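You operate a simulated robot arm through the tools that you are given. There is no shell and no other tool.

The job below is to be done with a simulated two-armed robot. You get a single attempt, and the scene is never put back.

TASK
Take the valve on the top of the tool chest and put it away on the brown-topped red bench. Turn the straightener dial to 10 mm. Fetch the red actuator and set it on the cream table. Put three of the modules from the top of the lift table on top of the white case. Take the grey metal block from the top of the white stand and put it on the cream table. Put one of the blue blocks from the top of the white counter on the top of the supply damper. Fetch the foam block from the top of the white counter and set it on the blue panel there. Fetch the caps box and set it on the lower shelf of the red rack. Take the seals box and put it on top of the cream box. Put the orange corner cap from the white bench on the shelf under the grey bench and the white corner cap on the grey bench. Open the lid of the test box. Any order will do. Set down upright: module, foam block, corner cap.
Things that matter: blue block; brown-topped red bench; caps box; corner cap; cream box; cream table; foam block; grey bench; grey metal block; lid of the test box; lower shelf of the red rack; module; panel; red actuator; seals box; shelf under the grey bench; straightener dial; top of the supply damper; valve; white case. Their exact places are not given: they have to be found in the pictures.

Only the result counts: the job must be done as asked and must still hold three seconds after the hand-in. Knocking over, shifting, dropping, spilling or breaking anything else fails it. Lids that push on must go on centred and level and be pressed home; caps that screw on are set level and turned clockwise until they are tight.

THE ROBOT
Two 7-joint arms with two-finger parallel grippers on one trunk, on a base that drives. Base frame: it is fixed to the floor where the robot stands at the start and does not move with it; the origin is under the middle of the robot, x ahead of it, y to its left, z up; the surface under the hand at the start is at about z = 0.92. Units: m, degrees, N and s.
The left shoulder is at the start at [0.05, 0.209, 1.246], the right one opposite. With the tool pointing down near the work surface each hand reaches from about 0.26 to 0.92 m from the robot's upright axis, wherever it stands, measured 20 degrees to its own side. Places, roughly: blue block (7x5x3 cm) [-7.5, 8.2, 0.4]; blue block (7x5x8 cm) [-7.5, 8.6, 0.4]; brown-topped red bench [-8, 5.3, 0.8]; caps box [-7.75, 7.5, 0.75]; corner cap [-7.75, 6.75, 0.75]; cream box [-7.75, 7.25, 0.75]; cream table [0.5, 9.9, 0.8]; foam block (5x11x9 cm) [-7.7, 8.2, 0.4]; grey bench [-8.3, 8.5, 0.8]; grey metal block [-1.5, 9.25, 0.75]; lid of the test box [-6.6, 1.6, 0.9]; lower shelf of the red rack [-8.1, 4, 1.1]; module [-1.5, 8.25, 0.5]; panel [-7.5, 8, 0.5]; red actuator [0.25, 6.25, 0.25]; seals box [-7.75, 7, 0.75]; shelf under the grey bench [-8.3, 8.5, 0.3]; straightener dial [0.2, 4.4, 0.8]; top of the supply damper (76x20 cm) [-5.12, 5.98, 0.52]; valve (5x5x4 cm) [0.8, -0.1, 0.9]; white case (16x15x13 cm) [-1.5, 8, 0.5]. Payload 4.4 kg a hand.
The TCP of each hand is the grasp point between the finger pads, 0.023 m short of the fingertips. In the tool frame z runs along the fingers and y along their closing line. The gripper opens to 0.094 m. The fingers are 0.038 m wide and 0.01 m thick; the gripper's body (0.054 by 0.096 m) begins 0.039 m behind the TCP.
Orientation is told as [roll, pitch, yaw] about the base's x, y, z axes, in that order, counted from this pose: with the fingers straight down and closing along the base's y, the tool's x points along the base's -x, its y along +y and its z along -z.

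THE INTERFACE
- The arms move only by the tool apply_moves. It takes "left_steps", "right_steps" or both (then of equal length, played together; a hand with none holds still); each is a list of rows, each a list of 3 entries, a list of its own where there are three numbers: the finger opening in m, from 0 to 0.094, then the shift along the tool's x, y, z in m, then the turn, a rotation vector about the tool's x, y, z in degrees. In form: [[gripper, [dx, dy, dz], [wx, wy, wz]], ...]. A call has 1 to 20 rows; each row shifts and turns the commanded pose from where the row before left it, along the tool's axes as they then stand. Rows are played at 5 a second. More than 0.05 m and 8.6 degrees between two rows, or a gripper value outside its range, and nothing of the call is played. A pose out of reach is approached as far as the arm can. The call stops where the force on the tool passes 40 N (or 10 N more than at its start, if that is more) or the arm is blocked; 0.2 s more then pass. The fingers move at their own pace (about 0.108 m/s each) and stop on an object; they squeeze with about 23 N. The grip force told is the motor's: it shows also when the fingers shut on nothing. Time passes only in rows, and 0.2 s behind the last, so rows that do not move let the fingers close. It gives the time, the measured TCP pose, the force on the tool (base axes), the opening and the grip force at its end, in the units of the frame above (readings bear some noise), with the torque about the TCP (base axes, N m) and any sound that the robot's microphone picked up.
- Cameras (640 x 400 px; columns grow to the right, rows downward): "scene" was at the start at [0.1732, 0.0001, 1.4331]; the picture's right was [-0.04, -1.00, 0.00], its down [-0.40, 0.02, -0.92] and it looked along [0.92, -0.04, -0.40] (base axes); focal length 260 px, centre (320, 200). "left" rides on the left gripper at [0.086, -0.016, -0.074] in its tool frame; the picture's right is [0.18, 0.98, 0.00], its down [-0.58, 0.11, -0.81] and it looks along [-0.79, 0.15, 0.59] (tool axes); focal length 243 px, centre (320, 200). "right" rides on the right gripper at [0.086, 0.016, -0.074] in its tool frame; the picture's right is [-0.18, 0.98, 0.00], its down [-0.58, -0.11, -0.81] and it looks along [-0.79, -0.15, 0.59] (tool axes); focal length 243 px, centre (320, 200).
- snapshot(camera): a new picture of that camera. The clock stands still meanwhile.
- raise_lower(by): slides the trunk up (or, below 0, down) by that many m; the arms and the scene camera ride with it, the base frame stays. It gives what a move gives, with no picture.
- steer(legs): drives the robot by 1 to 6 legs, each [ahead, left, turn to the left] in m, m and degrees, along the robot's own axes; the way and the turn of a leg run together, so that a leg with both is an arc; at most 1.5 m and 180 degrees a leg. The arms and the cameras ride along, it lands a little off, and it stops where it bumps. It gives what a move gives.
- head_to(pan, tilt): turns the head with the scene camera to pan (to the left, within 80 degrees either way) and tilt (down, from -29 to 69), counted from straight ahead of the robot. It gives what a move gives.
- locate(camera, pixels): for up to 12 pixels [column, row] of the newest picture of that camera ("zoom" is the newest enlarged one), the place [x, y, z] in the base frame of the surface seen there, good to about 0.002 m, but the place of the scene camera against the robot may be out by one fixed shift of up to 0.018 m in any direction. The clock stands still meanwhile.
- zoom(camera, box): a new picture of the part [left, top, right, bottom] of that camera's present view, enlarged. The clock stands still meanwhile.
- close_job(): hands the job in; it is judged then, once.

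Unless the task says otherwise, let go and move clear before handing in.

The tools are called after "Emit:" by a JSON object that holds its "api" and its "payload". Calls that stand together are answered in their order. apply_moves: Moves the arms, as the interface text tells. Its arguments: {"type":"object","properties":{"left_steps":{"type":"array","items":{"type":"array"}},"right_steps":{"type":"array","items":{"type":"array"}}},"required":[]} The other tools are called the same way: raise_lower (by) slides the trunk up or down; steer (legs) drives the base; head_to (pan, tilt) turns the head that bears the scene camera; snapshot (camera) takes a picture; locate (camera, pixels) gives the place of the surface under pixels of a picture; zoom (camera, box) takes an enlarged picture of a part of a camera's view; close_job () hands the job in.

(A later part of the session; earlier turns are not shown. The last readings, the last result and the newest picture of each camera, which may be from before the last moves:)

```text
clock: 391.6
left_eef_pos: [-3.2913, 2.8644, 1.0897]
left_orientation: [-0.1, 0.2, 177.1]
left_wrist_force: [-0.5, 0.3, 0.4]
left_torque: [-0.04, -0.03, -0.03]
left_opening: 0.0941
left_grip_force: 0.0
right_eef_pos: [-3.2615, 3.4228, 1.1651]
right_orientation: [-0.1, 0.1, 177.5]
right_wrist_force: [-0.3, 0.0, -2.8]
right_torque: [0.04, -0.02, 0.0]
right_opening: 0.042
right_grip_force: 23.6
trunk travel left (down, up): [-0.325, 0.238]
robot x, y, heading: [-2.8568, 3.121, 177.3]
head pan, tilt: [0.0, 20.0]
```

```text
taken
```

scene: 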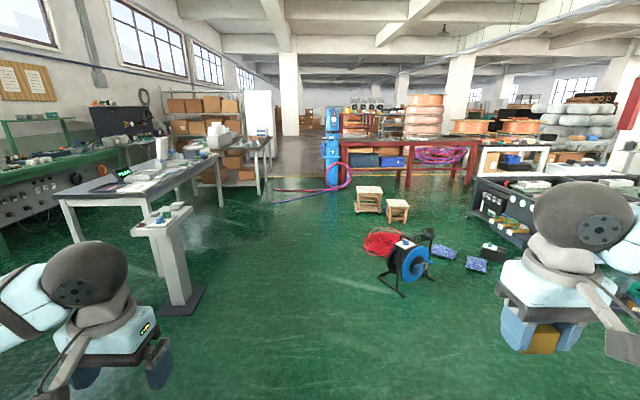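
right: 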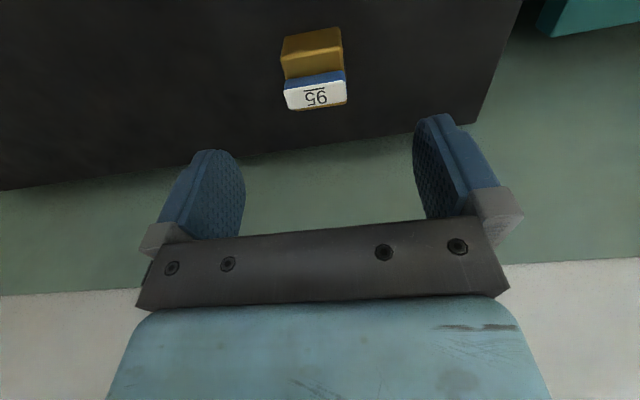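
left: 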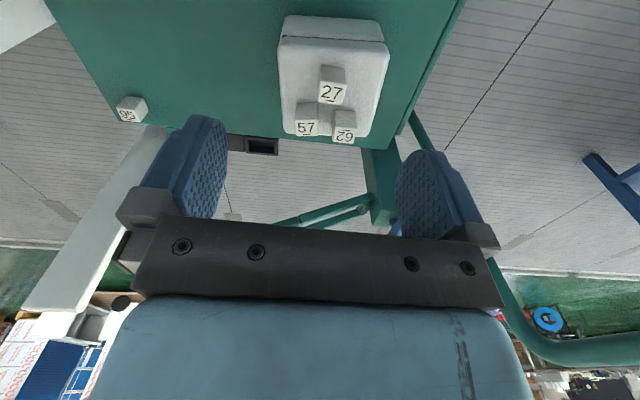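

Looking west: a pedestal at (170,270), a table at left, a cable reel (400,265), stools, and the red bench (400,160). I'll locate them to plan.

Emit:
{"api": "locate", "payload": {"camera": "scene", "pixels": [[185, 305], [170, 215], [220, 205], [265, 185], [400, 290], [370, 205], [400, 220], [340, 185], [410, 185], [470, 180], [300, 230], [385, 235]]}}

Emit:
{"api": "zoom", "payload": {"camera": "scene", "box": [250, 80, 500, 240]}}

Emit:
{"api": "zoom", "payload": {"camera": "scene", "box": [0, 80, 290, 260]}}

```text
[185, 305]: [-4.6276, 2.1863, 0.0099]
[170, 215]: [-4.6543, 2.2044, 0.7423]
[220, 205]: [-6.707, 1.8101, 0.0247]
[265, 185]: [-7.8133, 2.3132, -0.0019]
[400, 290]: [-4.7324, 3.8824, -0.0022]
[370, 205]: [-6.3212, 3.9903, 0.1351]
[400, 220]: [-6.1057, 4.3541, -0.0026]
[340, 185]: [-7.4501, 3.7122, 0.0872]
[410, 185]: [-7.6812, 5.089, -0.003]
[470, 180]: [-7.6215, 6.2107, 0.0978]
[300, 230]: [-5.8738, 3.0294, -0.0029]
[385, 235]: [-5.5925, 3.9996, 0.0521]
```

```text
2.50 times, centred on (375, 160) of scene
```

zoom: 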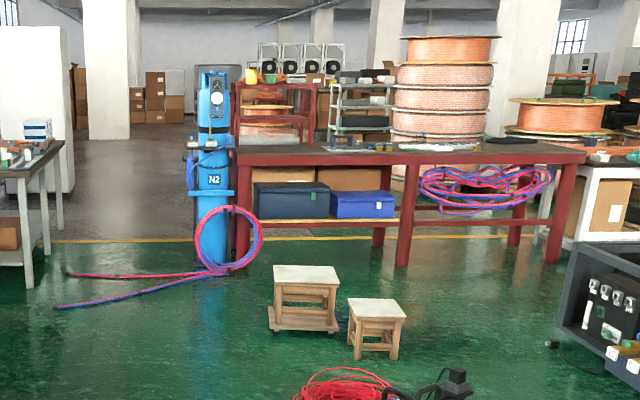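

```text
2.21 times, centred on (145, 170) of scene
```

zoom: 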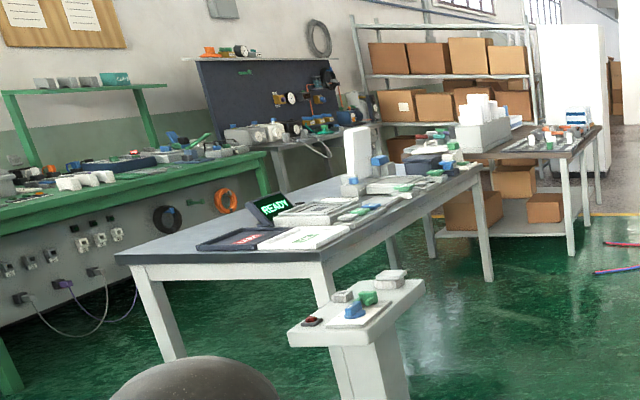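

The red bench front is at x≈−7.6. The way there is cluttered (reel, coil, stools, hoses), so I'll drive west along y≈3.0 a bit and look again.

Emit:
{"api": "steer", "payload": {"legs": [[1.2, 0.0, 2.6]]}}

Emit:
{"api": "head_to", "payload": {"pan": -35, "tilt": 25}}

Emit:
{"api": "snapshot", "payload": {"camera": "scene"}}

```text
clock: 397.7
left_eef_pos: [-4.4974, 2.9171, 1.0894]
left_orientation: [-0.1, 0.2, 177.3]
left_wrist_force: [0.8, -0.1, -0.1]
left_torque: [-0.02, 0.01, 0.0]
left_opening: 0.0939
left_grip_force: 0.0
right_eef_pos: [-4.47, 3.4768, 1.1654]
right_orientation: [-0.1, 0.2, 177.7]
right_wrist_force: [0.3, 0.2, -4.3]
right_torque: [0.01, -0.01, -0.04]
right_opening: 0.042
right_grip_force: 23.2
trunk travel left (down, up): [-0.325, 0.238]
robot x, y, heading: [-4.0611, 3.1753, 177.7]
head pan, tilt: [0.0, 20.0]
```

```text
clock: 398.7
left_eef_pos: [-4.4966, 2.9179, 1.0892]
left_orientation: [-0.1, 0.2, 177.4]
left_wrist_force: [-0.2, -0.1, 0.3]
left_torque: [0.02, -0.01, 0.02]
left_opening: 0.0941
left_grip_force: 0.0
right_eef_pos: [-4.4699, 3.4759, 1.1655]
right_orientation: [0.0, 0.3, 177.7]
right_wrist_force: [1.0, -0.5, -3.6]
right_torque: [-0.01, -0.02, 0.04]
right_opening: 0.042
right_grip_force: 22.9
trunk travel left (down, up): [-0.325, 0.238]
robot x, y, heading: [-4.0643, 3.1759, 177.6]
head pan, tilt: [-35.0, 25.0]
```

```text
taken
```

scene: 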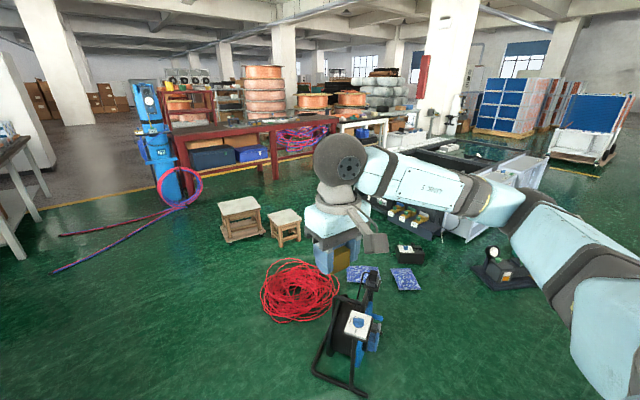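

Emit:
{"api": "locate", "payload": {"camera": "scene", "pixels": [[300, 240], [262, 238], [445, 236], [400, 232], [395, 262], [420, 285], [350, 280], [275, 180], [330, 160], [185, 200], [330, 310], [55, 270]]}}

Emit:
{"api": "zoom", "payload": {"camera": "scene", "box": [120, 60, 520, 300]}}

```text
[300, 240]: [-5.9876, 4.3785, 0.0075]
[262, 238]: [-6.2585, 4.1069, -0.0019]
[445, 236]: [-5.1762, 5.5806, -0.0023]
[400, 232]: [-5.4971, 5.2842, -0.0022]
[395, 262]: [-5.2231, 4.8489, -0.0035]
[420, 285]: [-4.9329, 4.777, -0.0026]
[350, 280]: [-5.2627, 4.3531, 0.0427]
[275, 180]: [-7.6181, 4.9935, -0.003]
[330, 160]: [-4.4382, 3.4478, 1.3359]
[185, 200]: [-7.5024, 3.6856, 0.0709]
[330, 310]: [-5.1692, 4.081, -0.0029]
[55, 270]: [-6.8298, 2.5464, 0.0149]
```

```text
1.60 times, centred on (320, 180) of scene
```

zoom: 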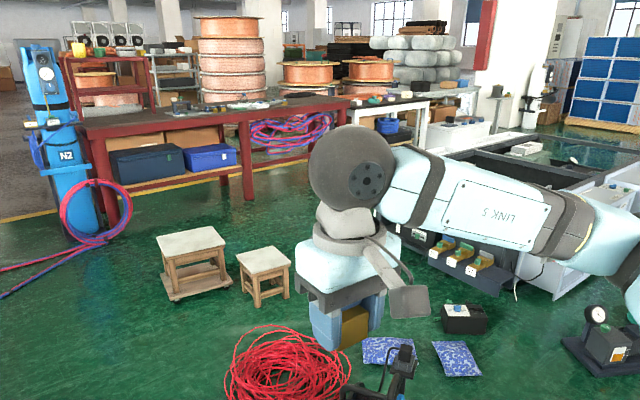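

Emit:
{"api": "locate", "payload": {"camera": "scene", "pixels": [[365, 390], [320, 370], [345, 345], [145, 90], [165, 205], [200, 185], [220, 238], [222, 200], [262, 200], [270, 270], [300, 320], [60, 236]]}}

```text
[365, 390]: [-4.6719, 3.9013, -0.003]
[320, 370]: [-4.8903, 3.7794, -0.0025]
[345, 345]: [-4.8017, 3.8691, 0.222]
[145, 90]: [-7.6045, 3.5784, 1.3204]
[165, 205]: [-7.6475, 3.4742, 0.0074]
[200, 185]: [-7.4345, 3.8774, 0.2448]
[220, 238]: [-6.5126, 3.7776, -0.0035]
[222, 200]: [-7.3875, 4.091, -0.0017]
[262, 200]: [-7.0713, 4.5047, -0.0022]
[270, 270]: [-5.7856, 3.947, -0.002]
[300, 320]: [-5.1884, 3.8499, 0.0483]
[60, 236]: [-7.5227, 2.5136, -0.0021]
```

The cylinder tops out at z 1.32. The gap between its hose coil (x≈−7.43) and stool 1 (x≈−6.5) is about 0.8 m. I'll drive closer along y≈3.05 and measure it better.

Emit:
{"api": "steer", "payload": {"legs": [[1.3, 0.0, 2.0]]}}

Emit:
{"api": "raise_lower", "payload": {"by": 0.235}}

Emit:
{"api": "head_to", "payload": {"pan": -35, "tilt": 30}}

Emit:
{"api": "snapshot", "payload": {"camera": "scene"}}

```text
clock: 405.2
left_eef_pos: [-5.7739, 2.9101, 1.0895]
left_orientation: [-0.1, 0.2, -179.2]
left_wrist_force: [-0.2, -0.4, -0.6]
left_torque: [-0.01, 0.0, 0.03]
left_opening: 0.0941
left_grip_force: 0.0
right_eef_pos: [-5.7807, 3.4688, 1.1667]
right_orientation: [0.0, 0.2, -178.8]
right_wrist_force: [-0.2, 0.4, -4.4]
right_torque: [0.0, -0.03, 0.02]
right_opening: 0.0419
right_grip_force: 22.6
trunk travel left (down, up): [-0.325, 0.238]
robot x, y, heading: [-5.3517, 3.1955, -178.9]
head pan, tilt: [-35.0, 25.0]
```

```text
clock: 407.6
left_eef_pos: [-5.775, 2.9105, 1.3246]
left_orientation: [-0.1, 0.2, -179.2]
left_wrist_force: [-0.3, -0.1, 0.7]
left_torque: [0.01, 0.0, 0.01]
left_opening: 0.0938
left_grip_force: 0.2
right_eef_pos: [-5.7807, 3.4695, 1.3991]
right_orientation: [0.1, 0.2, -179.0]
right_wrist_force: [-0.2, 0.2, -3.8]
right_torque: [0.02, 0.01, -0.01]
right_opening: 0.0417
right_grip_force: 23.0
trunk travel left (down, up): [-0.56, 0.003]
robot x, y, heading: [-5.3558, 3.1909, -179.1]
head pan, tilt: [-35.0, 25.0]
```

```text
clock: 408.3
left_eef_pos: [-5.7746, 2.9092, 1.3254]
left_orientation: [-0.1, 0.3, -179.1]
left_wrist_force: [0.4, -0.1, -0.1]
left_torque: [0.04, 0.02, -0.01]
left_opening: 0.0943
left_grip_force: 0.0
right_eef_pos: [-5.7798, 3.4691, 1.4005]
right_orientation: [0.0, 0.2, -178.9]
right_wrist_force: [0.4, -0.7, -4.3]
right_torque: [-0.06, -0.03, 0.01]
right_opening: 0.0419
right_grip_force: 22.9
trunk travel left (down, up): [-0.56, 0.003]
robot x, y, heading: [-5.3615, 3.1951, -179.1]
head pan, tilt: [-35.0, 30.0]
```

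```text
taken
```

scene: 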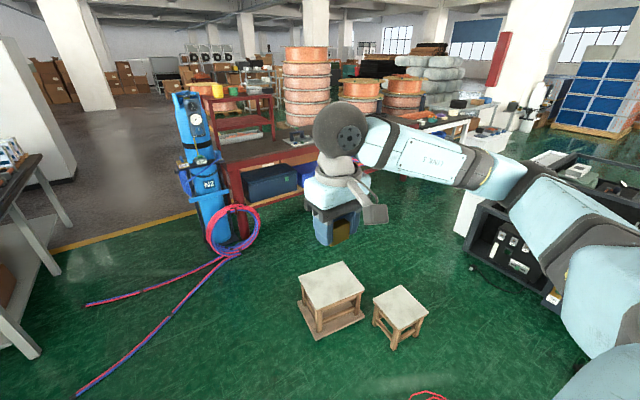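

Emit:
{"api": "locate", "payload": {"camera": "scene", "pixels": [[258, 232], [245, 250], [228, 262], [302, 322], [300, 285], [330, 338], [362, 318], [375, 340], [210, 285], [140, 345], [150, 293], [280, 262]]}}

Emit:
{"api": "zoom", "payload": {"camera": "scene", "box": [180, 180, 440, 370]}}

```text
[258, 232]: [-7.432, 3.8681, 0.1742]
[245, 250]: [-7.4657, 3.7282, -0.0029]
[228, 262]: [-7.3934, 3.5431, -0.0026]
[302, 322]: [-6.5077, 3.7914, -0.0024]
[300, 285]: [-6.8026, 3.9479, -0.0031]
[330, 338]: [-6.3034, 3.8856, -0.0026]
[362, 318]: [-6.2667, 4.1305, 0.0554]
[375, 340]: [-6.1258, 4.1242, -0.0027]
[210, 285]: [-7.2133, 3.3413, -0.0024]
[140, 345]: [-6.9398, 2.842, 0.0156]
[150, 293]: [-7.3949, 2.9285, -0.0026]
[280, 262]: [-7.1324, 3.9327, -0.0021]
```

```text
2.11 times, centred on (310, 275) of scene
```

zoom: 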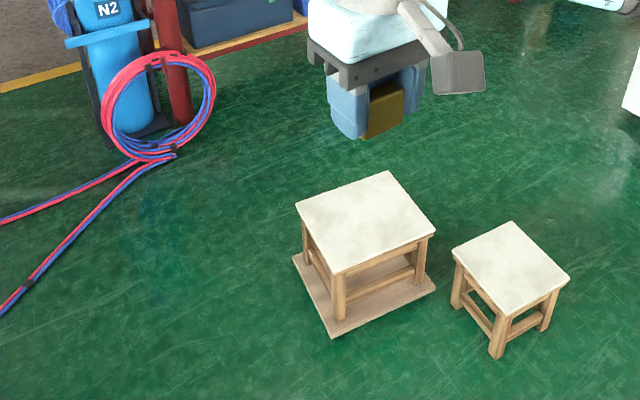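

Emit:
{"api": "locate", "payload": {"camera": "scene", "pixels": [[298, 303], [317, 339], [301, 279], [341, 262], [365, 290], [260, 222], [253, 245], [241, 254], [395, 372], [389, 285], [290, 303], [330, 300]]}}

```text
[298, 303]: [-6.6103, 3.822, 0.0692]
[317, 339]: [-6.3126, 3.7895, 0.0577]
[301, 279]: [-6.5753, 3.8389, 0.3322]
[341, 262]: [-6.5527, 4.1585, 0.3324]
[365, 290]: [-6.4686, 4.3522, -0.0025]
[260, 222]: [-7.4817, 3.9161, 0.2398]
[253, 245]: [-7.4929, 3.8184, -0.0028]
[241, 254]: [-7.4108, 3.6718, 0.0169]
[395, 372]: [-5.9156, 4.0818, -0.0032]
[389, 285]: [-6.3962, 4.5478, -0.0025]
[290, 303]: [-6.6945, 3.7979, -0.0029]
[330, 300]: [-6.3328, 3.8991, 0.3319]
```

The gap is x −7.40 to −6.62. My knees clear the low stool (0.33 m), and only the feet matter. I'll advance to x≈−6.45, then turn to face north.

Emit:
{"api": "steer", "payload": {"legs": [[1.08, 0.03, -0.9], [0, 0, -90]]}}

Emit:
{"api": "head_to", "payload": {"pan": 20, "tilt": 45}}

Emit:
{"api": "snapshot", "payload": {"camera": "scene"}}

```text
clock: 417.6
left_eef_pos: [-6.7042, 3.5654, 1.325]
left_orientation: [-0.1, 0.1, 90.3]
left_wrist_force: [-0.3, -1.2, -0.5]
left_torque: [0.02, 0.03, -0.01]
left_opening: 0.0941
left_grip_force: 0.0
right_eef_pos: [-6.1444, 3.5661, 1.4003]
right_orientation: [0.0, 0.3, 90.7]
right_wrist_force: [-0.8, -0.1, -3.2]
right_torque: [-0.01, -0.04, -0.01]
right_opening: 0.0421
right_grip_force: 23.2
trunk travel left (down, up): [-0.56, 0.003]
robot x, y, heading: [-6.4274, 3.1439, 90.6]
head pan, tilt: [-35.0, 30.0]
```

```text
clock: 418.9
left_eef_pos: [-6.7038, 3.5658, 1.3251]
left_orientation: [-0.1, 0.1, 90.3]
left_wrist_force: [-0.6, 0.1, -0.1]
left_torque: [0.04, 0.0, -0.04]
left_opening: 0.0941
left_grip_force: 0.1
right_eef_pos: [-6.1437, 3.5666, 1.4006]
right_orientation: [0.0, 0.2, 90.5]
right_wrist_force: [1.4, -0.2, -4.3]
right_torque: [-0.01, 0.01, -0.02]
right_opening: 0.0421
right_grip_force: 22.5
trunk travel left (down, up): [-0.56, 0.003]
robot x, y, heading: [-6.4185, 3.1428, 90.5]
head pan, tilt: [20.0, 45.0]
```

```text
taken
```

scene: 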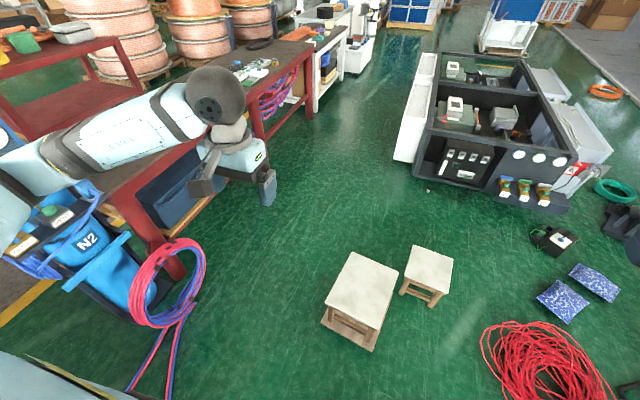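

The corridor beyond is open, and the gap between hose coil (200,260) and stool 1 (325,320) is visible. I'll go diagonally into it.

Emit:
{"api": "steer", "payload": {"legs": [[0.38, 0.48, 0]]}}

Emit:
{"api": "snapshot", "payload": {"camera": "scene"}}

```text
clock: 423.6
left_eef_pos: [-7.1919, 3.9344, 1.3243]
left_orientation: [-0.1, 0.2, 90.8]
left_wrist_force: [-0.2, -0.8, -0.1]
left_torque: [0.03, 0.01, -0.01]
left_opening: 0.0939
left_grip_force: 0.0
right_eef_pos: [-6.6307, 3.9402, 1.4006]
right_orientation: [0.0, 0.2, 91.1]
right_wrist_force: [0.3, 0.1, -3.6]
right_torque: [-0.01, 0.06, 0.02]
right_opening: 0.0421
right_grip_force: 23.2
trunk travel left (down, up): [-0.56, 0.003]
robot x, y, heading: [-6.9066, 3.5167, 90.7]
head pan, tilt: [20.0, 45.0]
```

```text
taken
```

scene: 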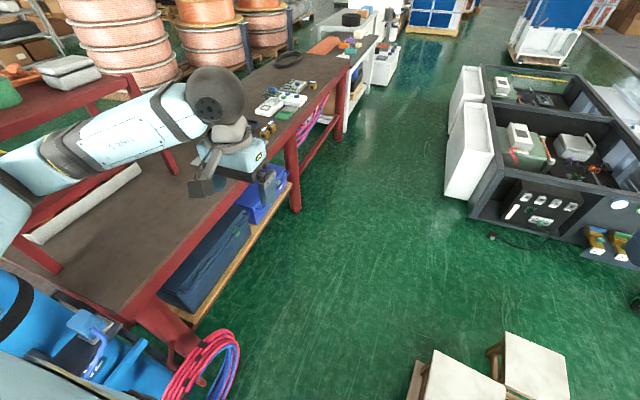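

Good clearance. Continuing north to about y=4.7.

Emit:
{"api": "steer", "payload": {"legs": [[0.3, 0.05, 0], [0.85, 0.0, 0]]}}

Emit:
{"api": "head_to", "payload": {"pan": 60, "tilt": 35}}

Emit:
{"api": "snapshot", "payload": {"camera": "scene"}}

```text
clock: 424.9
left_eef_pos: [-7.2116, 4.0374, 1.3241]
left_orientation: [-0.1, 0.1, 90.7]
left_wrist_force: [-0.6, -0.7, 0.0]
left_torque: [0.04, -0.02, 0.02]
left_opening: 0.0941
left_grip_force: 0.0
right_eef_pos: [-6.6512, 4.0409, 1.3998]
right_orientation: [0.0, 0.3, 91.0]
right_wrist_force: [-0.1, -0.1, -3.5]
right_torque: [0.0, 0.01, 0.0]
right_opening: 0.0422
right_grip_force: 23.5
trunk travel left (down, up): [-0.56, 0.003]
robot x, y, heading: [-6.927, 3.6199, 90.9]
head pan, tilt: [20.0, 45.0]
stopped in leg 1: the robot was blocked; the commanded pose is now the measured one
```

```text
clock: 425.9
left_eef_pos: [-7.2095, 4.0357, 1.3247]
left_orientation: [-0.1, 0.0, 90.6]
left_wrist_force: [-0.7, -0.6, 0.2]
left_torque: [0.0, 0.02, 0.0]
left_opening: 0.0939
left_grip_force: 0.2
right_eef_pos: [-6.6508, 4.0411, 1.4007]
right_orientation: [-0.1, 0.1, 91.0]
right_wrist_force: [0.9, -0.4, -3.7]
right_torque: [-0.04, 0.02, 0.01]
right_opening: 0.0422
right_grip_force: 23.1
trunk travel left (down, up): [-0.56, 0.003]
robot x, y, heading: [-6.926, 3.6171, 90.6]
head pan, tilt: [60.0, 35.0]
```

```text
taken
```

scene: 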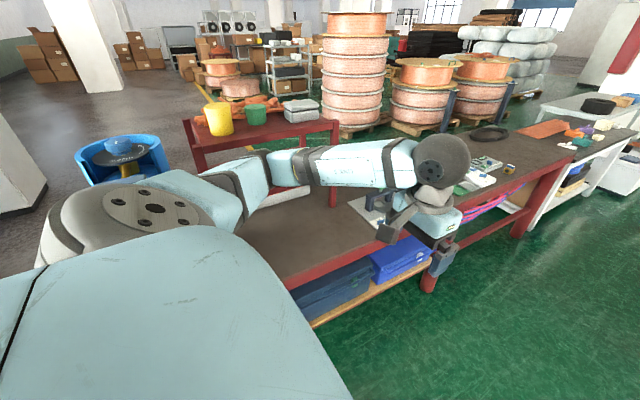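

The base was blocked after 0.1 m. I'll look down at both sides to see what's touching.

Emit:
{"api": "head_to", "payload": {"pan": -45, "tilt": 65}}

Emit:
{"api": "snapshot", "payload": {"camera": "scene"}}

Emit:
{"api": "head_to", "payload": {"pan": 50, "tilt": 65}}

Emit:
{"api": "snapshot", "payload": {"camera": "scene"}}

```text
clock: 427.8
left_eef_pos: [-7.2105, 4.038, 1.3253]
left_orientation: [-0.1, 0.2, 90.6]
left_wrist_force: [0.0, -0.6, 0.2]
left_torque: [-0.03, -0.01, 0.02]
left_opening: 0.0943
left_grip_force: 0.0
right_eef_pos: [-6.6511, 4.043, 1.4008]
right_orientation: [-0.1, 0.2, 91.0]
right_wrist_force: [-0.2, 0.2, -4.2]
right_torque: [-0.03, -0.01, 0.0]
right_opening: 0.0419
right_grip_force: 23.6
trunk travel left (down, up): [-0.56, 0.003]
robot x, y, heading: [-6.9257, 3.6198, 90.8]
head pan, tilt: [-45.0, 65.0]
```

```text
taken
```

scene: 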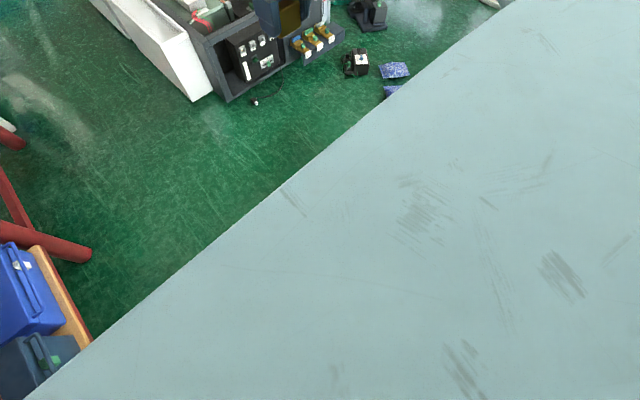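

```text
clock: 429.5
left_eef_pos: [-7.2103, 4.0369, 1.3249]
left_orientation: [0.0, 0.2, 90.6]
left_wrist_force: [-0.7, 0.5, 0.5]
left_torque: [-0.01, 0.0, 0.02]
left_opening: 0.094
left_grip_force: 0.0
right_eef_pos: [-6.6508, 4.042, 1.3996]
right_orientation: [-0.1, 0.1, 91.0]
right_wrist_force: [0.0, 0.3, -3.9]
right_torque: [-0.03, -0.02, -0.02]
right_opening: 0.0418
right_grip_force: 22.7
trunk travel left (down, up): [-0.56, 0.003]
robot x, y, heading: [-6.9293, 3.6144, 91.1]
head pan, tilt: [50.0, 65.0]
```

```text
taken
```

scene: 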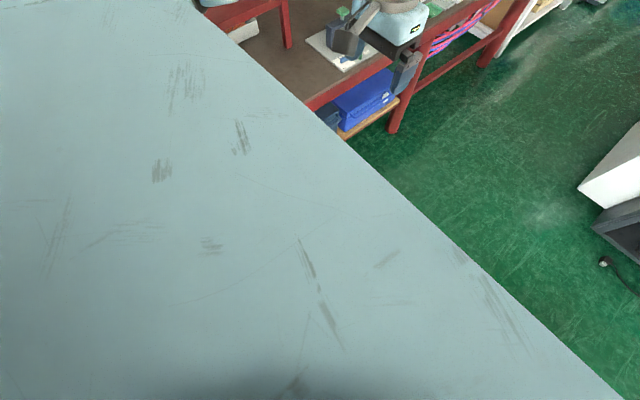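

My torso blocks the view. I'll tilt the right wrist camera down to see the stool and my base.

Emit:
{"api": "apply_moves", "payload": {"right_steps": [[0.0, [0, 0, 0], [0, 8, 0]], [0.0, [0, 0, 0], [0, 8, 0]], [0.0, [0, 0, 0], [0, 8, 0]], [0.0, [0, 0, 0], [0, 8, 0]], [0.0, [0, 0, 0], [0, 8, 0]], [0.0, [0, 0, 0], [0, 8, 0]], [0.0, [0, 0, 0], [0, 8, 0]]]}}

Emit:
{"api": "snapshot", "payload": {"camera": "right"}}

```text
clock: 431.1
left_eef_pos: [-7.2109, 4.0391, 1.3236]
left_orientation: [0.0, 0.2, 90.7]
left_wrist_force: [0.0, -0.3, -0.2]
left_torque: [-0.01, -0.04, 0.02]
left_opening: 0.0943
left_grip_force: 0.1
right_eef_pos: [-6.6519, 4.0433, 1.4]
right_orientation: [-0.2, 56.3, 90.7]
right_wrist_force: [0.2, 0.3, -3.8]
right_torque: [0.05, 0.02, 0.01]
right_opening: 0.0418
right_grip_force: 23.1
trunk travel left (down, up): [-0.56, 0.003]
robot x, y, heading: [-6.9244, 3.6172, 90.8]
head pan, tilt: [50.0, 65.0]
```

```text
taken
```

right: 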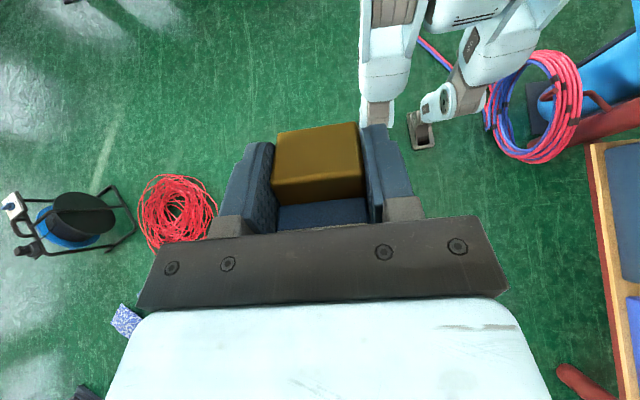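

The overhead view shows my left knee (445,100) close to the hose coil (490,110); the stool is hidden under the gripper. I'll measure.

Emit:
{"api": "locate", "payload": {"camera": "right", "pixels": [[440, 108], [480, 75], [490, 115], [510, 145], [487, 95], [378, 120], [420, 130], [430, 45], [370, 60], [590, 150], [160, 190], [210, 210]]}}

Emit:
{"api": "zoom", "payload": {"camera": "right", "box": [340, 0, 640, 180]}}

```text
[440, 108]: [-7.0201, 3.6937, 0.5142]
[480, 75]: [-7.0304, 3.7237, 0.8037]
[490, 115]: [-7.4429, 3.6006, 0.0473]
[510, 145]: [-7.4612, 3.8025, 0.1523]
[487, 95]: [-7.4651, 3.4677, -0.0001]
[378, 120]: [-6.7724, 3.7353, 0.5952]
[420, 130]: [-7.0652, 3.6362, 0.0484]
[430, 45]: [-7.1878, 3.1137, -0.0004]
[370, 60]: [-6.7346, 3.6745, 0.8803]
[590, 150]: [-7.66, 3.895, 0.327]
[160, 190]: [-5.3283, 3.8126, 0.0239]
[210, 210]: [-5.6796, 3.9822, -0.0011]
```

```text
2.13 times, centred on (490, 90) of right
```

zoom: 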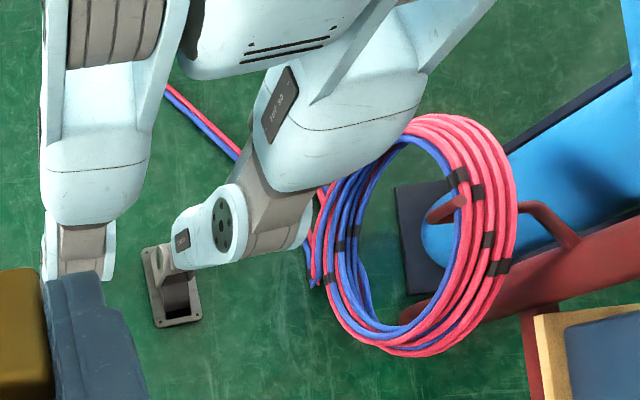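

Emit:
{"api": "apply_moves", "payload": {"right_steps": [[0.0, [-0.0222, 0, -0.0333], [0, 0, 0]], [0.0, [-0.0222, 0, -0.0333], [0, 0, 0]], [0.0, [-0.0222, 0, -0.0333], [0, 0, 0]], [0.0, [-0.0222, 0, -0.0333], [0, 0, 0]], [0.0, [-0.0222, 0, -0.0333], [0, 0, 0]], [0.0, [-0.0222, 0, -0.0333], [0, 0, 0]]]}}

Emit:
{"api": "snapshot", "payload": {"camera": "right"}}

```text
clock: 432.5
left_eef_pos: [-7.2099, 4.0382, 1.3246]
left_orientation: [0.0, 0.3, 90.6]
left_wrist_force: [-0.5, 0.5, -0.7]
left_torque: [-0.01, 0.03, -0.01]
left_opening: 0.0942
left_grip_force: 0.0
right_eef_pos: [-6.6593, 4.2488, 1.3847]
right_orientation: [0.3, 55.8, 90.9]
right_wrist_force: [0.1, -0.3, -4.9]
right_torque: [-0.02, 0.01, -0.02]
right_opening: 0.0416
right_grip_force: 22.9
right hand out of reach, approached as far as the arm can: row 5, 6
trunk travel left (down, up): [-0.56, 0.003]
robot x, y, heading: [-6.927, 3.6202, 90.9]
head pan, tilt: [50.0, 65.0]
```

```text
taken
```

right: 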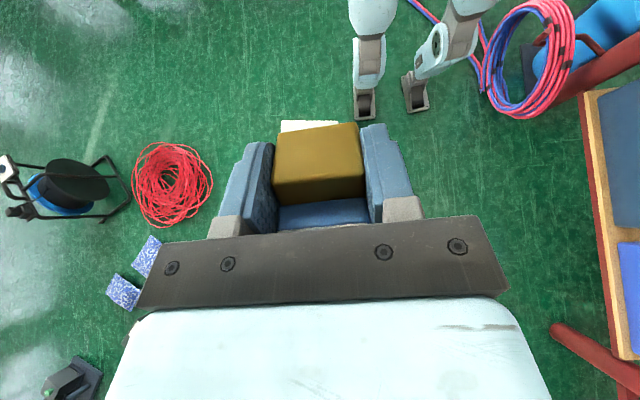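

Emit:
{"api": "locate", "payload": {"camera": "right", "pixels": [[365, 115], [335, 124], [357, 119], [374, 118], [285, 124], [415, 108], [428, 106], [310, 121], [343, 124], [480, 85], [500, 112]]}}

Emit:
{"api": "zoom", "payload": {"camera": "right", "box": [260, 60, 560, 160]}}

```text
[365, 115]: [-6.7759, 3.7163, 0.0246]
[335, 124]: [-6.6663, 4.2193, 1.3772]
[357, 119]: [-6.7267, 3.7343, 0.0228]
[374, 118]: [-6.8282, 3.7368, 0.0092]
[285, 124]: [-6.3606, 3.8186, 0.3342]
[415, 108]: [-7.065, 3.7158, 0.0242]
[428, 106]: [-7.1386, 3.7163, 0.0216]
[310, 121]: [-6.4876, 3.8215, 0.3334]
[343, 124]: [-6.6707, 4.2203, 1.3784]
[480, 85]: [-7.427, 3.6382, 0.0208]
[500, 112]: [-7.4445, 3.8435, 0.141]
```

```text
2.13 times, centred on (410, 110) of right
```

zoom: 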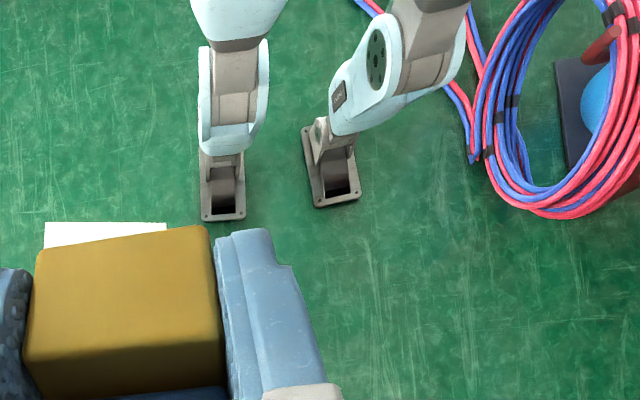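

My feet look clear of the stool, so something else may block, perhaps the left elbow against the red rack. I'll check the arm against the rack.

Emit:
{"api": "head_to", "payload": {"pan": 60, "tilt": 35}}

Emit:
{"api": "snapshot", "payload": {"camera": "scene"}}

Emit:
{"api": "locate", "payload": {"camera": "scene", "pixels": [[290, 165], [250, 185], [320, 165], [380, 165], [333, 180], [333, 130], [200, 165], [260, 120], [120, 160], [300, 190], [300, 230], [430, 200]]}}

```text
clock: 433.4
left_eef_pos: [-7.2113, 4.0381, 1.3243]
left_orientation: [-0.1, 0.2, 90.5]
left_wrist_force: [-0.7, 0.5, -0.6]
left_torque: [0.0, 0.01, 0.0]
left_opening: 0.0943
left_grip_force: 0.0
right_eef_pos: [-6.6613, 4.2462, 1.3847]
right_orientation: [0.0, 55.8, 90.9]
right_wrist_force: [0.5, 0.2, -3.3]
right_torque: [0.01, -0.01, 0.01]
right_opening: 0.0418
right_grip_force: 22.7
trunk travel left (down, up): [-0.56, 0.003]
robot x, y, heading: [-6.9289, 3.6157, 91.0]
head pan, tilt: [60.0, 35.0]
```

```text
taken
```

scene: 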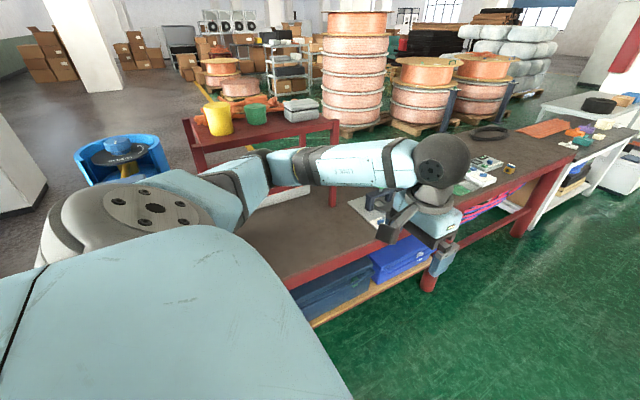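

```text
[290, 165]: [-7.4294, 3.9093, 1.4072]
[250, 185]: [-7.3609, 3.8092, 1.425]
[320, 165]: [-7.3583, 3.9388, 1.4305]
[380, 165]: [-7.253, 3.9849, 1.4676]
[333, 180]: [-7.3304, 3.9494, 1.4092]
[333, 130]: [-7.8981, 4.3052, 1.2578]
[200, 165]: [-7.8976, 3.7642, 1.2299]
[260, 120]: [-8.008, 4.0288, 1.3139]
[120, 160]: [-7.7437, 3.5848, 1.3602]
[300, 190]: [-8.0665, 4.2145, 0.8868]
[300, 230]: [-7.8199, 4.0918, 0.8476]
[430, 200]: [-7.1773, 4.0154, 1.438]
```

The arm is clear of the rack (front x≈−7.90), so the base must be touching the stool's corner (an effective radius of about 0.375 m). I'll step back, shift left to x≈−7.02, and try again.

Emit:
{"api": "steer", "payload": {"legs": [[-0.08, 0.0, -0.9], [0.0, 0.095, 0]]}}

Emit:
{"api": "snapshot", "payload": {"camera": "right"}}

```text
clock: 435.6
left_eef_pos: [-7.2953, 3.9608, 1.3243]
left_orientation: [0.0, 0.2, 89.8]
left_wrist_force: [-0.1, -0.2, 0.0]
left_torque: [-0.01, 0.02, -0.01]
left_opening: 0.094
left_grip_force: 0.1
right_eef_pos: [-6.7426, 4.162, 1.3829]
right_orientation: [0.0, 55.9, 90.2]
right_wrist_force: [1.2, 0.5, -2.7]
right_torque: [0.0, 0.0, -0.02]
right_opening: 0.0417
right_grip_force: 22.9
trunk travel left (down, up): [-0.56, 0.003]
robot x, y, heading: [-7.0185, 3.5386, 89.9]
head pan, tilt: [60.0, 35.0]
```

```text
taken
```

right: 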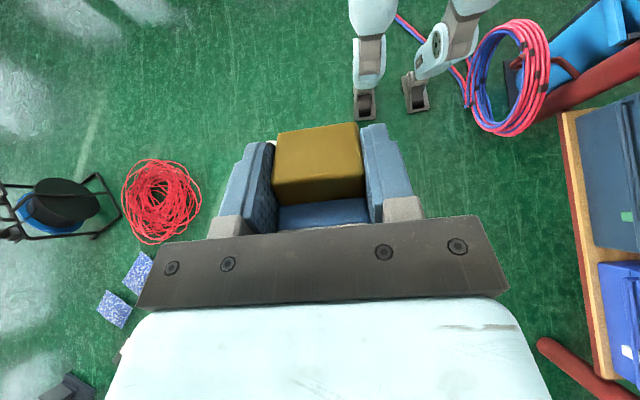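

The shift worked without bumping. Now ahead in small legs.

Emit:
{"api": "steer", "payload": {"legs": [[0.3, 0.0, 0.1]]}}

Emit:
{"api": "snapshot", "payload": {"camera": "right"}}

```text
clock: 437.6
left_eef_pos: [-7.2976, 4.2593, 1.3253]
left_orientation: [-0.1, 0.1, 89.8]
left_wrist_force: [-0.4, -0.7, -0.8]
left_torque: [0.0, 0.0, -0.03]
left_opening: 0.094
left_grip_force: 0.1
right_eef_pos: [-6.7439, 4.4606, 1.3843]
right_orientation: [0.0, 55.7, 90.1]
right_wrist_force: [0.5, -0.2, -3.3]
right_torque: [0.01, -0.01, 0.0]
right_opening: 0.0418
right_grip_force: 22.9
trunk travel left (down, up): [-0.56, 0.003]
robot x, y, heading: [-7.0196, 3.841, 89.9]
head pan, tilt: [60.0, 35.0]
```

```text
taken
```

right: 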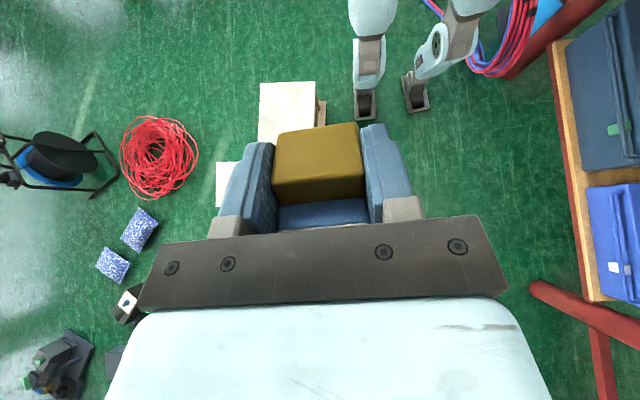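

I'm past the stool's corner. Continuing north.

Emit:
{"api": "steer", "payload": {"legs": [[0.5, 0.0, 0.1], [0.5, -0.1, 0]]}}

Emit:
{"api": "apply_moves", "payload": {"right_steps": [[0.0, [0, 0, 0], [0, -8, 0]], [0.0, [0, 0, 0], [0, -8, 0]], [0.0, [0, 0, 0], [0, -8, 0]], [0.0, [0, 0, 0], [0, -8, 0]], [0.0, [0, 0, 0], [0, -8, 0]], [0.0, [0, 0, 0], [0, -8, 0]], [0.0, [0, 0, 0], [0, -7.8, 0]], [0.0, [0.04, 0, 0], [0, 0, 0]], [0.0, [0.04, 0, 0], [0, 0, 0]], [0.0, [0.04, 0, 0], [0, 0, 0]], [0.0, [0.04, 0, 0], [0, 0, 0]], [0.0, [0.04, 0, 0], [0, 0, 0]]]}}

Emit:
{"api": "snapshot", "payload": {"camera": "scene"}}

```text
clock: 443.1
left_eef_pos: [-7.2038, 5.2555, 1.3247]
left_orientation: [-0.2, 0.1, 90.3]
left_wrist_force: [0.5, -0.2, 0.0]
left_torque: [0.0, 0.02, -0.01]
left_opening: 0.094
left_grip_force: 0.0
right_eef_pos: [-6.652, 5.4613, 1.3853]
right_orientation: [0.0, 55.9, 90.6]
right_wrist_force: [0.0, 0.5, -4.6]
right_torque: [0.05, 0.0, -0.01]
right_opening: 0.0421
right_grip_force: 23.5
trunk travel left (down, up): [-0.56, 0.003]
robot x, y, heading: [-6.9217, 4.8381, 90.6]
head pan, tilt: [60.0, 35.0]
```

```text
clock: 445.8
left_eef_pos: [-7.2032, 5.255, 1.3251]
left_orientation: [-0.1, 0.1, 90.3]
left_wrist_force: [-0.6, -0.6, 0.7]
left_torque: [0.05, -0.01, -0.02]
left_opening: 0.0939
left_grip_force: 0.1
right_eef_pos: [-6.6484, 5.2645, 1.3872]
right_orientation: [0.0, -0.1, 90.6]
right_wrist_force: [-0.2, -0.9, -3.8]
right_torque: [0.0, -0.03, -0.01]
right_opening: 0.0417
right_grip_force: 23.5
trunk travel left (down, up): [-0.56, 0.003]
robot x, y, heading: [-6.9178, 4.8376, 90.6]
head pan, tilt: [60.0, 35.0]
```

```text
taken
```

scene: 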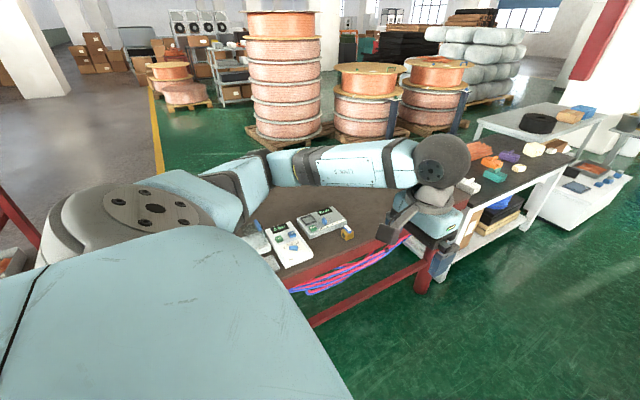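

I'm in the corridor. I'll turn left to face the red bench and look down.

Emit:
{"api": "steer", "payload": {"legs": [[0, 0, 89.5]]}}

Emit:
{"api": "head_to", "payload": {"pan": -10, "tilt": 40}}

Emit:
{"api": "snapshot", "payload": {"camera": "scene"}}

```text
clock: 449.9
left_eef_pos: [-7.3444, 4.5588, 1.3246]
left_orientation: [-0.2, 0.0, 179.7]
left_wrist_force: [0.1, -0.3, 0.1]
left_torque: [0.0, -0.05, 0.01]
left_opening: 0.0939
left_grip_force: 0.0
right_eef_pos: [-7.348, 5.1135, 1.3851]
right_orientation: [0.0, 0.0, 179.9]
right_wrist_force: [0.3, -0.1, -4.4]
right_torque: [-0.03, -0.04, -0.01]
right_opening: 0.0419
right_grip_force: 23.0
trunk travel left (down, up): [-0.56, 0.003]
robot x, y, heading: [-6.9197, 4.8378, 180.1]
head pan, tilt: [60.0, 35.0]
```

```text
clock: 451.4
left_eef_pos: [-7.3447, 4.5587, 1.324]
left_orientation: [-0.1, 0.1, 179.7]
left_wrist_force: [0.1, 0.4, 0.1]
left_torque: [-0.01, -0.02, -0.04]
left_opening: 0.0942
left_grip_force: 0.0
right_eef_pos: [-7.348, 5.1134, 1.3863]
right_orientation: [0.0, 0.0, 179.9]
right_wrist_force: [0.9, -0.1, -4.5]
right_torque: [0.02, -0.05, -0.01]
right_opening: 0.042
right_grip_force: 23.1
trunk travel left (down, up): [-0.56, 0.003]
robot x, y, heading: [-6.9219, 4.8369, 180.0]
head pan, tilt: [-10.0, 40.0]
```

```text
taken
```

scene: 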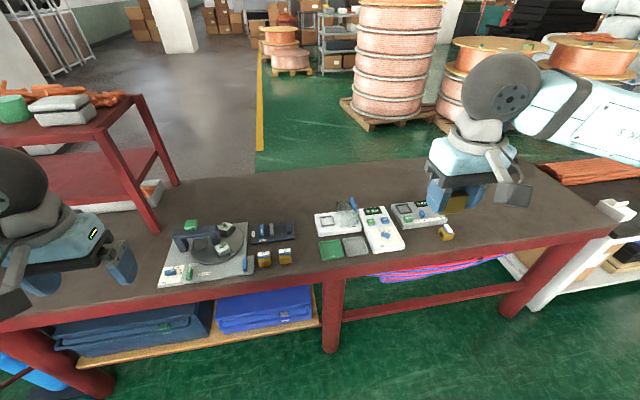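

The bench top has devices around (200,250)–(450,230) but free brown surface elsewhere. I'll locate candidate free spots for the valve.

Emit:
{"api": "locate", "payload": {"camera": "scene", "pixels": [[510, 215], [540, 235], [480, 240], [445, 232], [400, 215], [330, 190], [260, 195], [480, 255], [600, 230], [420, 262], [300, 290], [550, 215]]}}

Emit:
{"api": "zoom", "payload": {"camera": "scene", "box": [380, 160, 640, 300]}}

```text
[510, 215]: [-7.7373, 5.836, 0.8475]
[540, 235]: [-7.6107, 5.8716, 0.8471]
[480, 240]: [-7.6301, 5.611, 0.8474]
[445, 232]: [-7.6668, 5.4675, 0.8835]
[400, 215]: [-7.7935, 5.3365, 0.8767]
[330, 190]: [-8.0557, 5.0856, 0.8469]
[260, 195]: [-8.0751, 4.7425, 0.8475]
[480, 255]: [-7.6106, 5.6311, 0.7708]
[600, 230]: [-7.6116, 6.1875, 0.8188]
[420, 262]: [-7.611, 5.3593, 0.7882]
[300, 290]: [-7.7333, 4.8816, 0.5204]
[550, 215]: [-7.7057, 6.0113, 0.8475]
```

```text
2.46 times, centred on (510, 230) of scene
```

zoom: 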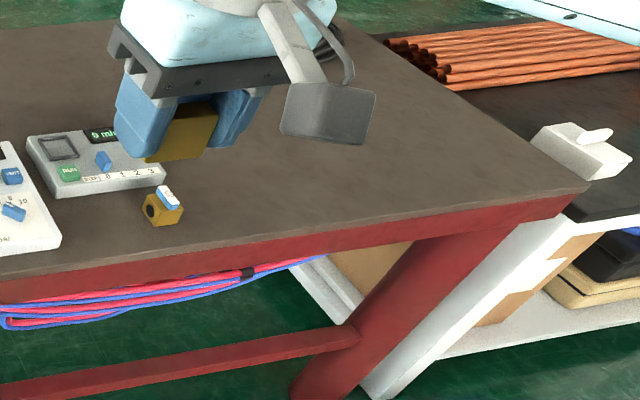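

The bench top is at z 0.8475. A similar valve already sits at [-7.667,5.468], and there's free space around [-7.75,5.72]. I'll move right and closer, and lower the trunk.

Emit:
{"api": "steer", "payload": {"legs": [[0.12, -0.55, 0]]}}

Emit:
{"api": "raise_lower", "payload": {"by": -0.235}}

Emit:
{"api": "head_to", "payload": {"pan": -15, "tilt": 45}}

Emit:
{"api": "snapshot", "payload": {"camera": "scene"}}

Emit:
{"api": "snapshot", "payload": {"camera": "right"}}

```text
clock: 456.7
left_eef_pos: [-7.4613, 5.1092, 1.325]
left_orientation: [-0.1, 0.1, 179.4]
left_wrist_force: [-0.1, 0.2, -0.3]
left_torque: [-0.01, 0.02, 0.0]
left_opening: 0.0941
left_grip_force: 0.2
right_eef_pos: [-7.4623, 5.6639, 1.386]
right_orientation: [0.0, -0.1, 179.7]
right_wrist_force: [-0.4, -0.2, -4.1]
right_torque: [0.0, -0.03, 0.02]
right_opening: 0.0419
right_grip_force: 23.0
trunk travel left (down, up): [-0.56, 0.003]
robot x, y, heading: [-7.037, 5.3831, 179.7]
head pan, tilt: [-10.0, 40.0]
```

```text
clock: 459.1
left_eef_pos: [-7.462, 5.1107, 1.0882]
left_orientation: [-0.1, 0.1, 179.4]
left_wrist_force: [-1.1, -0.2, -0.5]
left_torque: [-0.01, 0.05, 0.0]
left_opening: 0.0942
left_grip_force: 0.1
right_eef_pos: [-7.4628, 5.6639, 1.1524]
right_orientation: [0.1, 0.1, 179.7]
right_wrist_force: [-0.3, 1.3, -3.5]
right_torque: [-0.02, -0.05, 0.05]
right_opening: 0.042
right_grip_force: 22.5
trunk travel left (down, up): [-0.325, 0.238]
robot x, y, heading: [-7.037, 5.3872, 179.7]
head pan, tilt: [-10.0, 40.0]
```

```text
clock: 459.8
left_eef_pos: [-7.4632, 5.1098, 1.089]
left_orientation: [-0.1, 0.2, 179.4]
left_wrist_force: [-0.2, -0.4, 0.0]
left_torque: [-0.01, 0.0, 0.01]
left_opening: 0.094
left_grip_force: 0.1
right_eef_pos: [-7.4633, 5.6636, 1.1519]
right_orientation: [-0.1, -0.1, 179.7]
right_wrist_force: [0.2, -1.0, -4.2]
right_torque: [0.0, -0.07, 0.0]
right_opening: 0.042
right_grip_force: 23.0
trunk travel left (down, up): [-0.325, 0.238]
robot x, y, heading: [-7.0377, 5.3838, 179.5]
head pan, tilt: [-15.0, 45.0]
```

```text
taken
```

scene: 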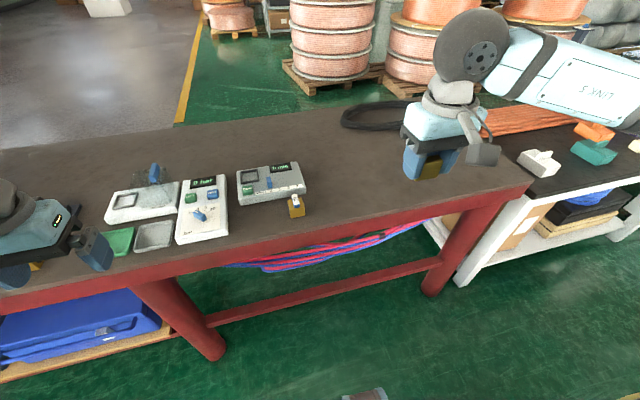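

```text
taken
```

right: 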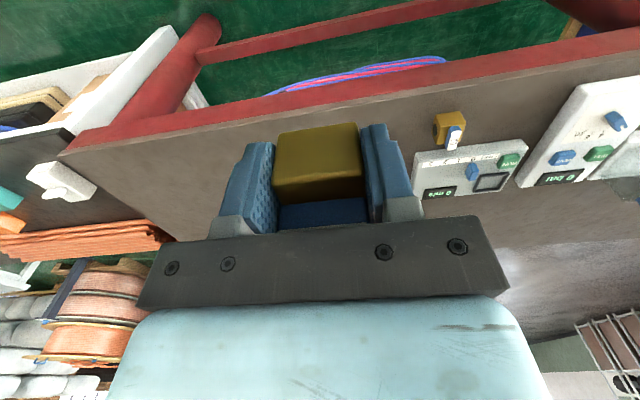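

Emit:
{"api": "locate", "payload": {"camera": "right", "pixels": [[150, 180], [220, 130], [400, 120], [520, 200], [180, 210], [60, 150], [448, 125], [235, 150]]}}

```text
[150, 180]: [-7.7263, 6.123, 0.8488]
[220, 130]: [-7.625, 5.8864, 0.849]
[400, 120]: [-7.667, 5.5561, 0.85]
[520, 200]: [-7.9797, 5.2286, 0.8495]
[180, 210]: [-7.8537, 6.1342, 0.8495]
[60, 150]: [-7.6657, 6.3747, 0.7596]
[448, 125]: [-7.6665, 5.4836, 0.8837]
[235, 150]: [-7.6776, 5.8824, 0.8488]
```

The bench top is at z 0.849. I'll move the valve to [-7.78, 5.72] and lower it.

Emit:
{"api": "apply_moves", "payload": {"right_steps": [[0.0, [-0.0352, -0.0062, 0.0267], [0, 0, 0]], [0.0, [-0.0352, -0.0062, 0.0267], [0, 0, 0]], [0.0, [-0.0352, -0.0062, 0.0267], [0, 0, 0]], [0.0, [-0.0352, -0.0062, 0.0267], [0, 0, 0]], [0.0, [-0.0352, -0.0062, 0.0267], [0, 0, 0]], [0.0, [-0.0352, -0.0062, 0.0267], [0, 0, 0]], [0.0, [-0.0352, -0.0062, 0.0267], [0, 0, 0]], [0.0, [-0.0352, -0.0062, 0.0267], [0, 0, 0]], [0.0, [-0.0352, -0.0062, 0.0267], [0, 0, 0]], [0.0, [0, 0, 0], [0, 0, 0]]]}}

Emit:
{"api": "snapshot", "payload": {"camera": "right"}}

```text
clock: 462.0
left_eef_pos: [-7.4616, 5.1102, 1.09]
left_orientation: [-0.1, 0.1, 179.4]
left_wrist_force: [-0.1, 0.7, -0.3]
left_torque: [-0.02, 0.02, 0.0]
left_opening: 0.0939
left_grip_force: 0.0
right_eef_pos: [-7.7795, 5.7218, 0.9108]
right_orientation: [-0.1, 0.0, 179.7]
right_wrist_force: [0.5, 0.4, -3.4]
right_torque: [-0.01, -0.02, -0.01]
right_opening: 0.0419
right_grip_force: 23.0
trunk travel left (down, up): [-0.325, 0.238]
robot x, y, heading: [-7.0356, 5.3862, 179.4]
head pan, tilt: [-15.0, 45.0]
```

```text
taken
```

right: 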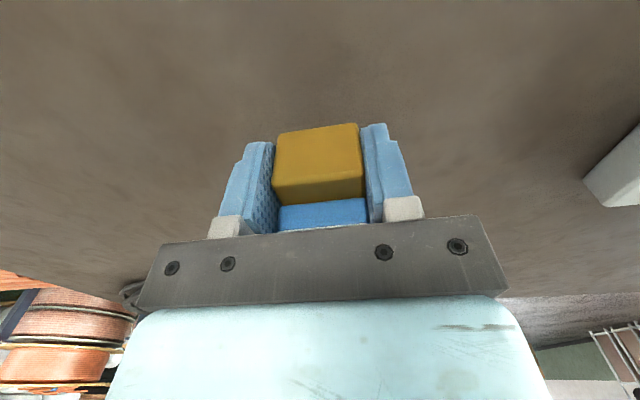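

Emit:
{"api": "apply_moves", "payload": {"right_steps": [[0.0, [0, 0, 0.028], [0, 0, 0]], [0.0, [0, 0, 0.002], [0, 0, 0]], [0.0, [0, 0, 0.001], [0, 0, 0]], [0.0, [0, 0, 0], [0, 0, 0]]]}}

```text
clock: 463.0
left_eef_pos: [-7.4625, 5.11, 1.0881]
left_orientation: [-0.1, 0.1, 179.4]
left_wrist_force: [-0.2, 0.2, -0.3]
left_torque: [0.03, 0.0, 0.0]
left_opening: 0.094
left_grip_force: 0.0
right_eef_pos: [-7.7802, 5.7215, 0.88]
right_orientation: [-0.1, 0.0, 179.7]
right_wrist_force: [0.5, 2.2, -0.2]
right_torque: [0.08, 0.06, -0.06]
right_opening: 0.042
right_grip_force: 23.6
trunk travel left (down, up): [-0.325, 0.238]
robot x, y, heading: [-7.0407, 5.385, 179.7]
head pan, tilt: [-15.0, 45.0]
```

The weight is now carried by the bench. I'll release and lift off.

Emit:
{"api": "apply_moves", "payload": {"right_steps": [[0.0, [0, 0, 0.0007], [0, 0, 0]], [0.06, [0, 0, 0], [0, 0, 0]], [0.07, [0, 0, 0], [0, 0, 0]], [0.07, [0, 0, -0.03], [0, 0, 0]], [0.07, [0, 0, -0.045], [0, 0, 0]], [0.094, [0, 0, -0.045], [0, 0, 0]], [0.094, [0.03, 0, -0.035], [0, 0, 0]], [0.094, [0.045, 0, 0], [0, 0, 0]], [0.094, [0.045, 0, 0], [0, 0, 0]], [0.094, [0.045, 0, 0], [0, 0, 0]]]}}

Emit:
{"api": "snapshot", "payload": {"camera": "right"}}

Emit:
{"api": "snapshot", "payload": {"camera": "scene"}}

```text
clock: 465.2
left_eef_pos: [-7.4605, 5.1098, 1.0907]
left_orientation: [-0.1, 0.1, 179.4]
left_wrist_force: [0.0, -0.3, -0.5]
left_torque: [0.0, 0.01, -0.01]
left_opening: 0.0939
left_grip_force: 0.0
right_eef_pos: [-7.6131, 5.7211, 1.0361]
right_orientation: [0.0, 0.0, 179.7]
right_wrist_force: [-0.5, 0.1, 0.2]
right_torque: [-0.02, 0.05, 0.01]
right_opening: 0.0938
right_grip_force: 0.0
trunk travel left (down, up): [-0.325, 0.238]
robot x, y, heading: [-7.0389, 5.3912, 179.7]
head pan, tilt: [-15.0, 45.0]
```

```text
taken
```

right: 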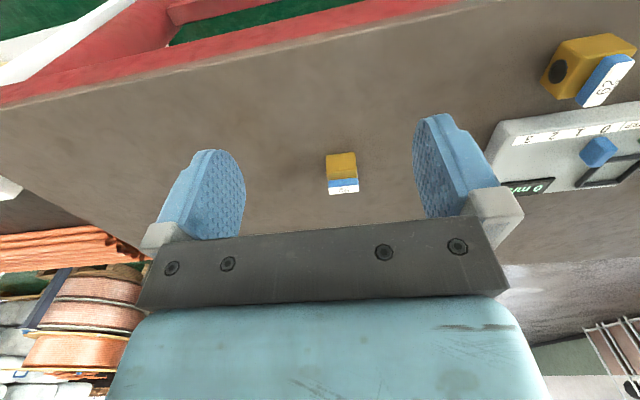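

```text
taken
```

scene: 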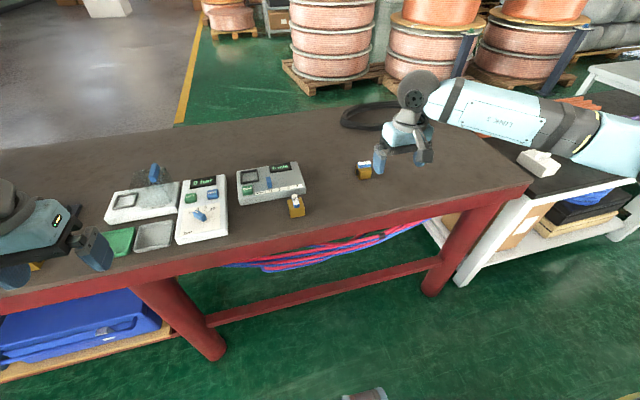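

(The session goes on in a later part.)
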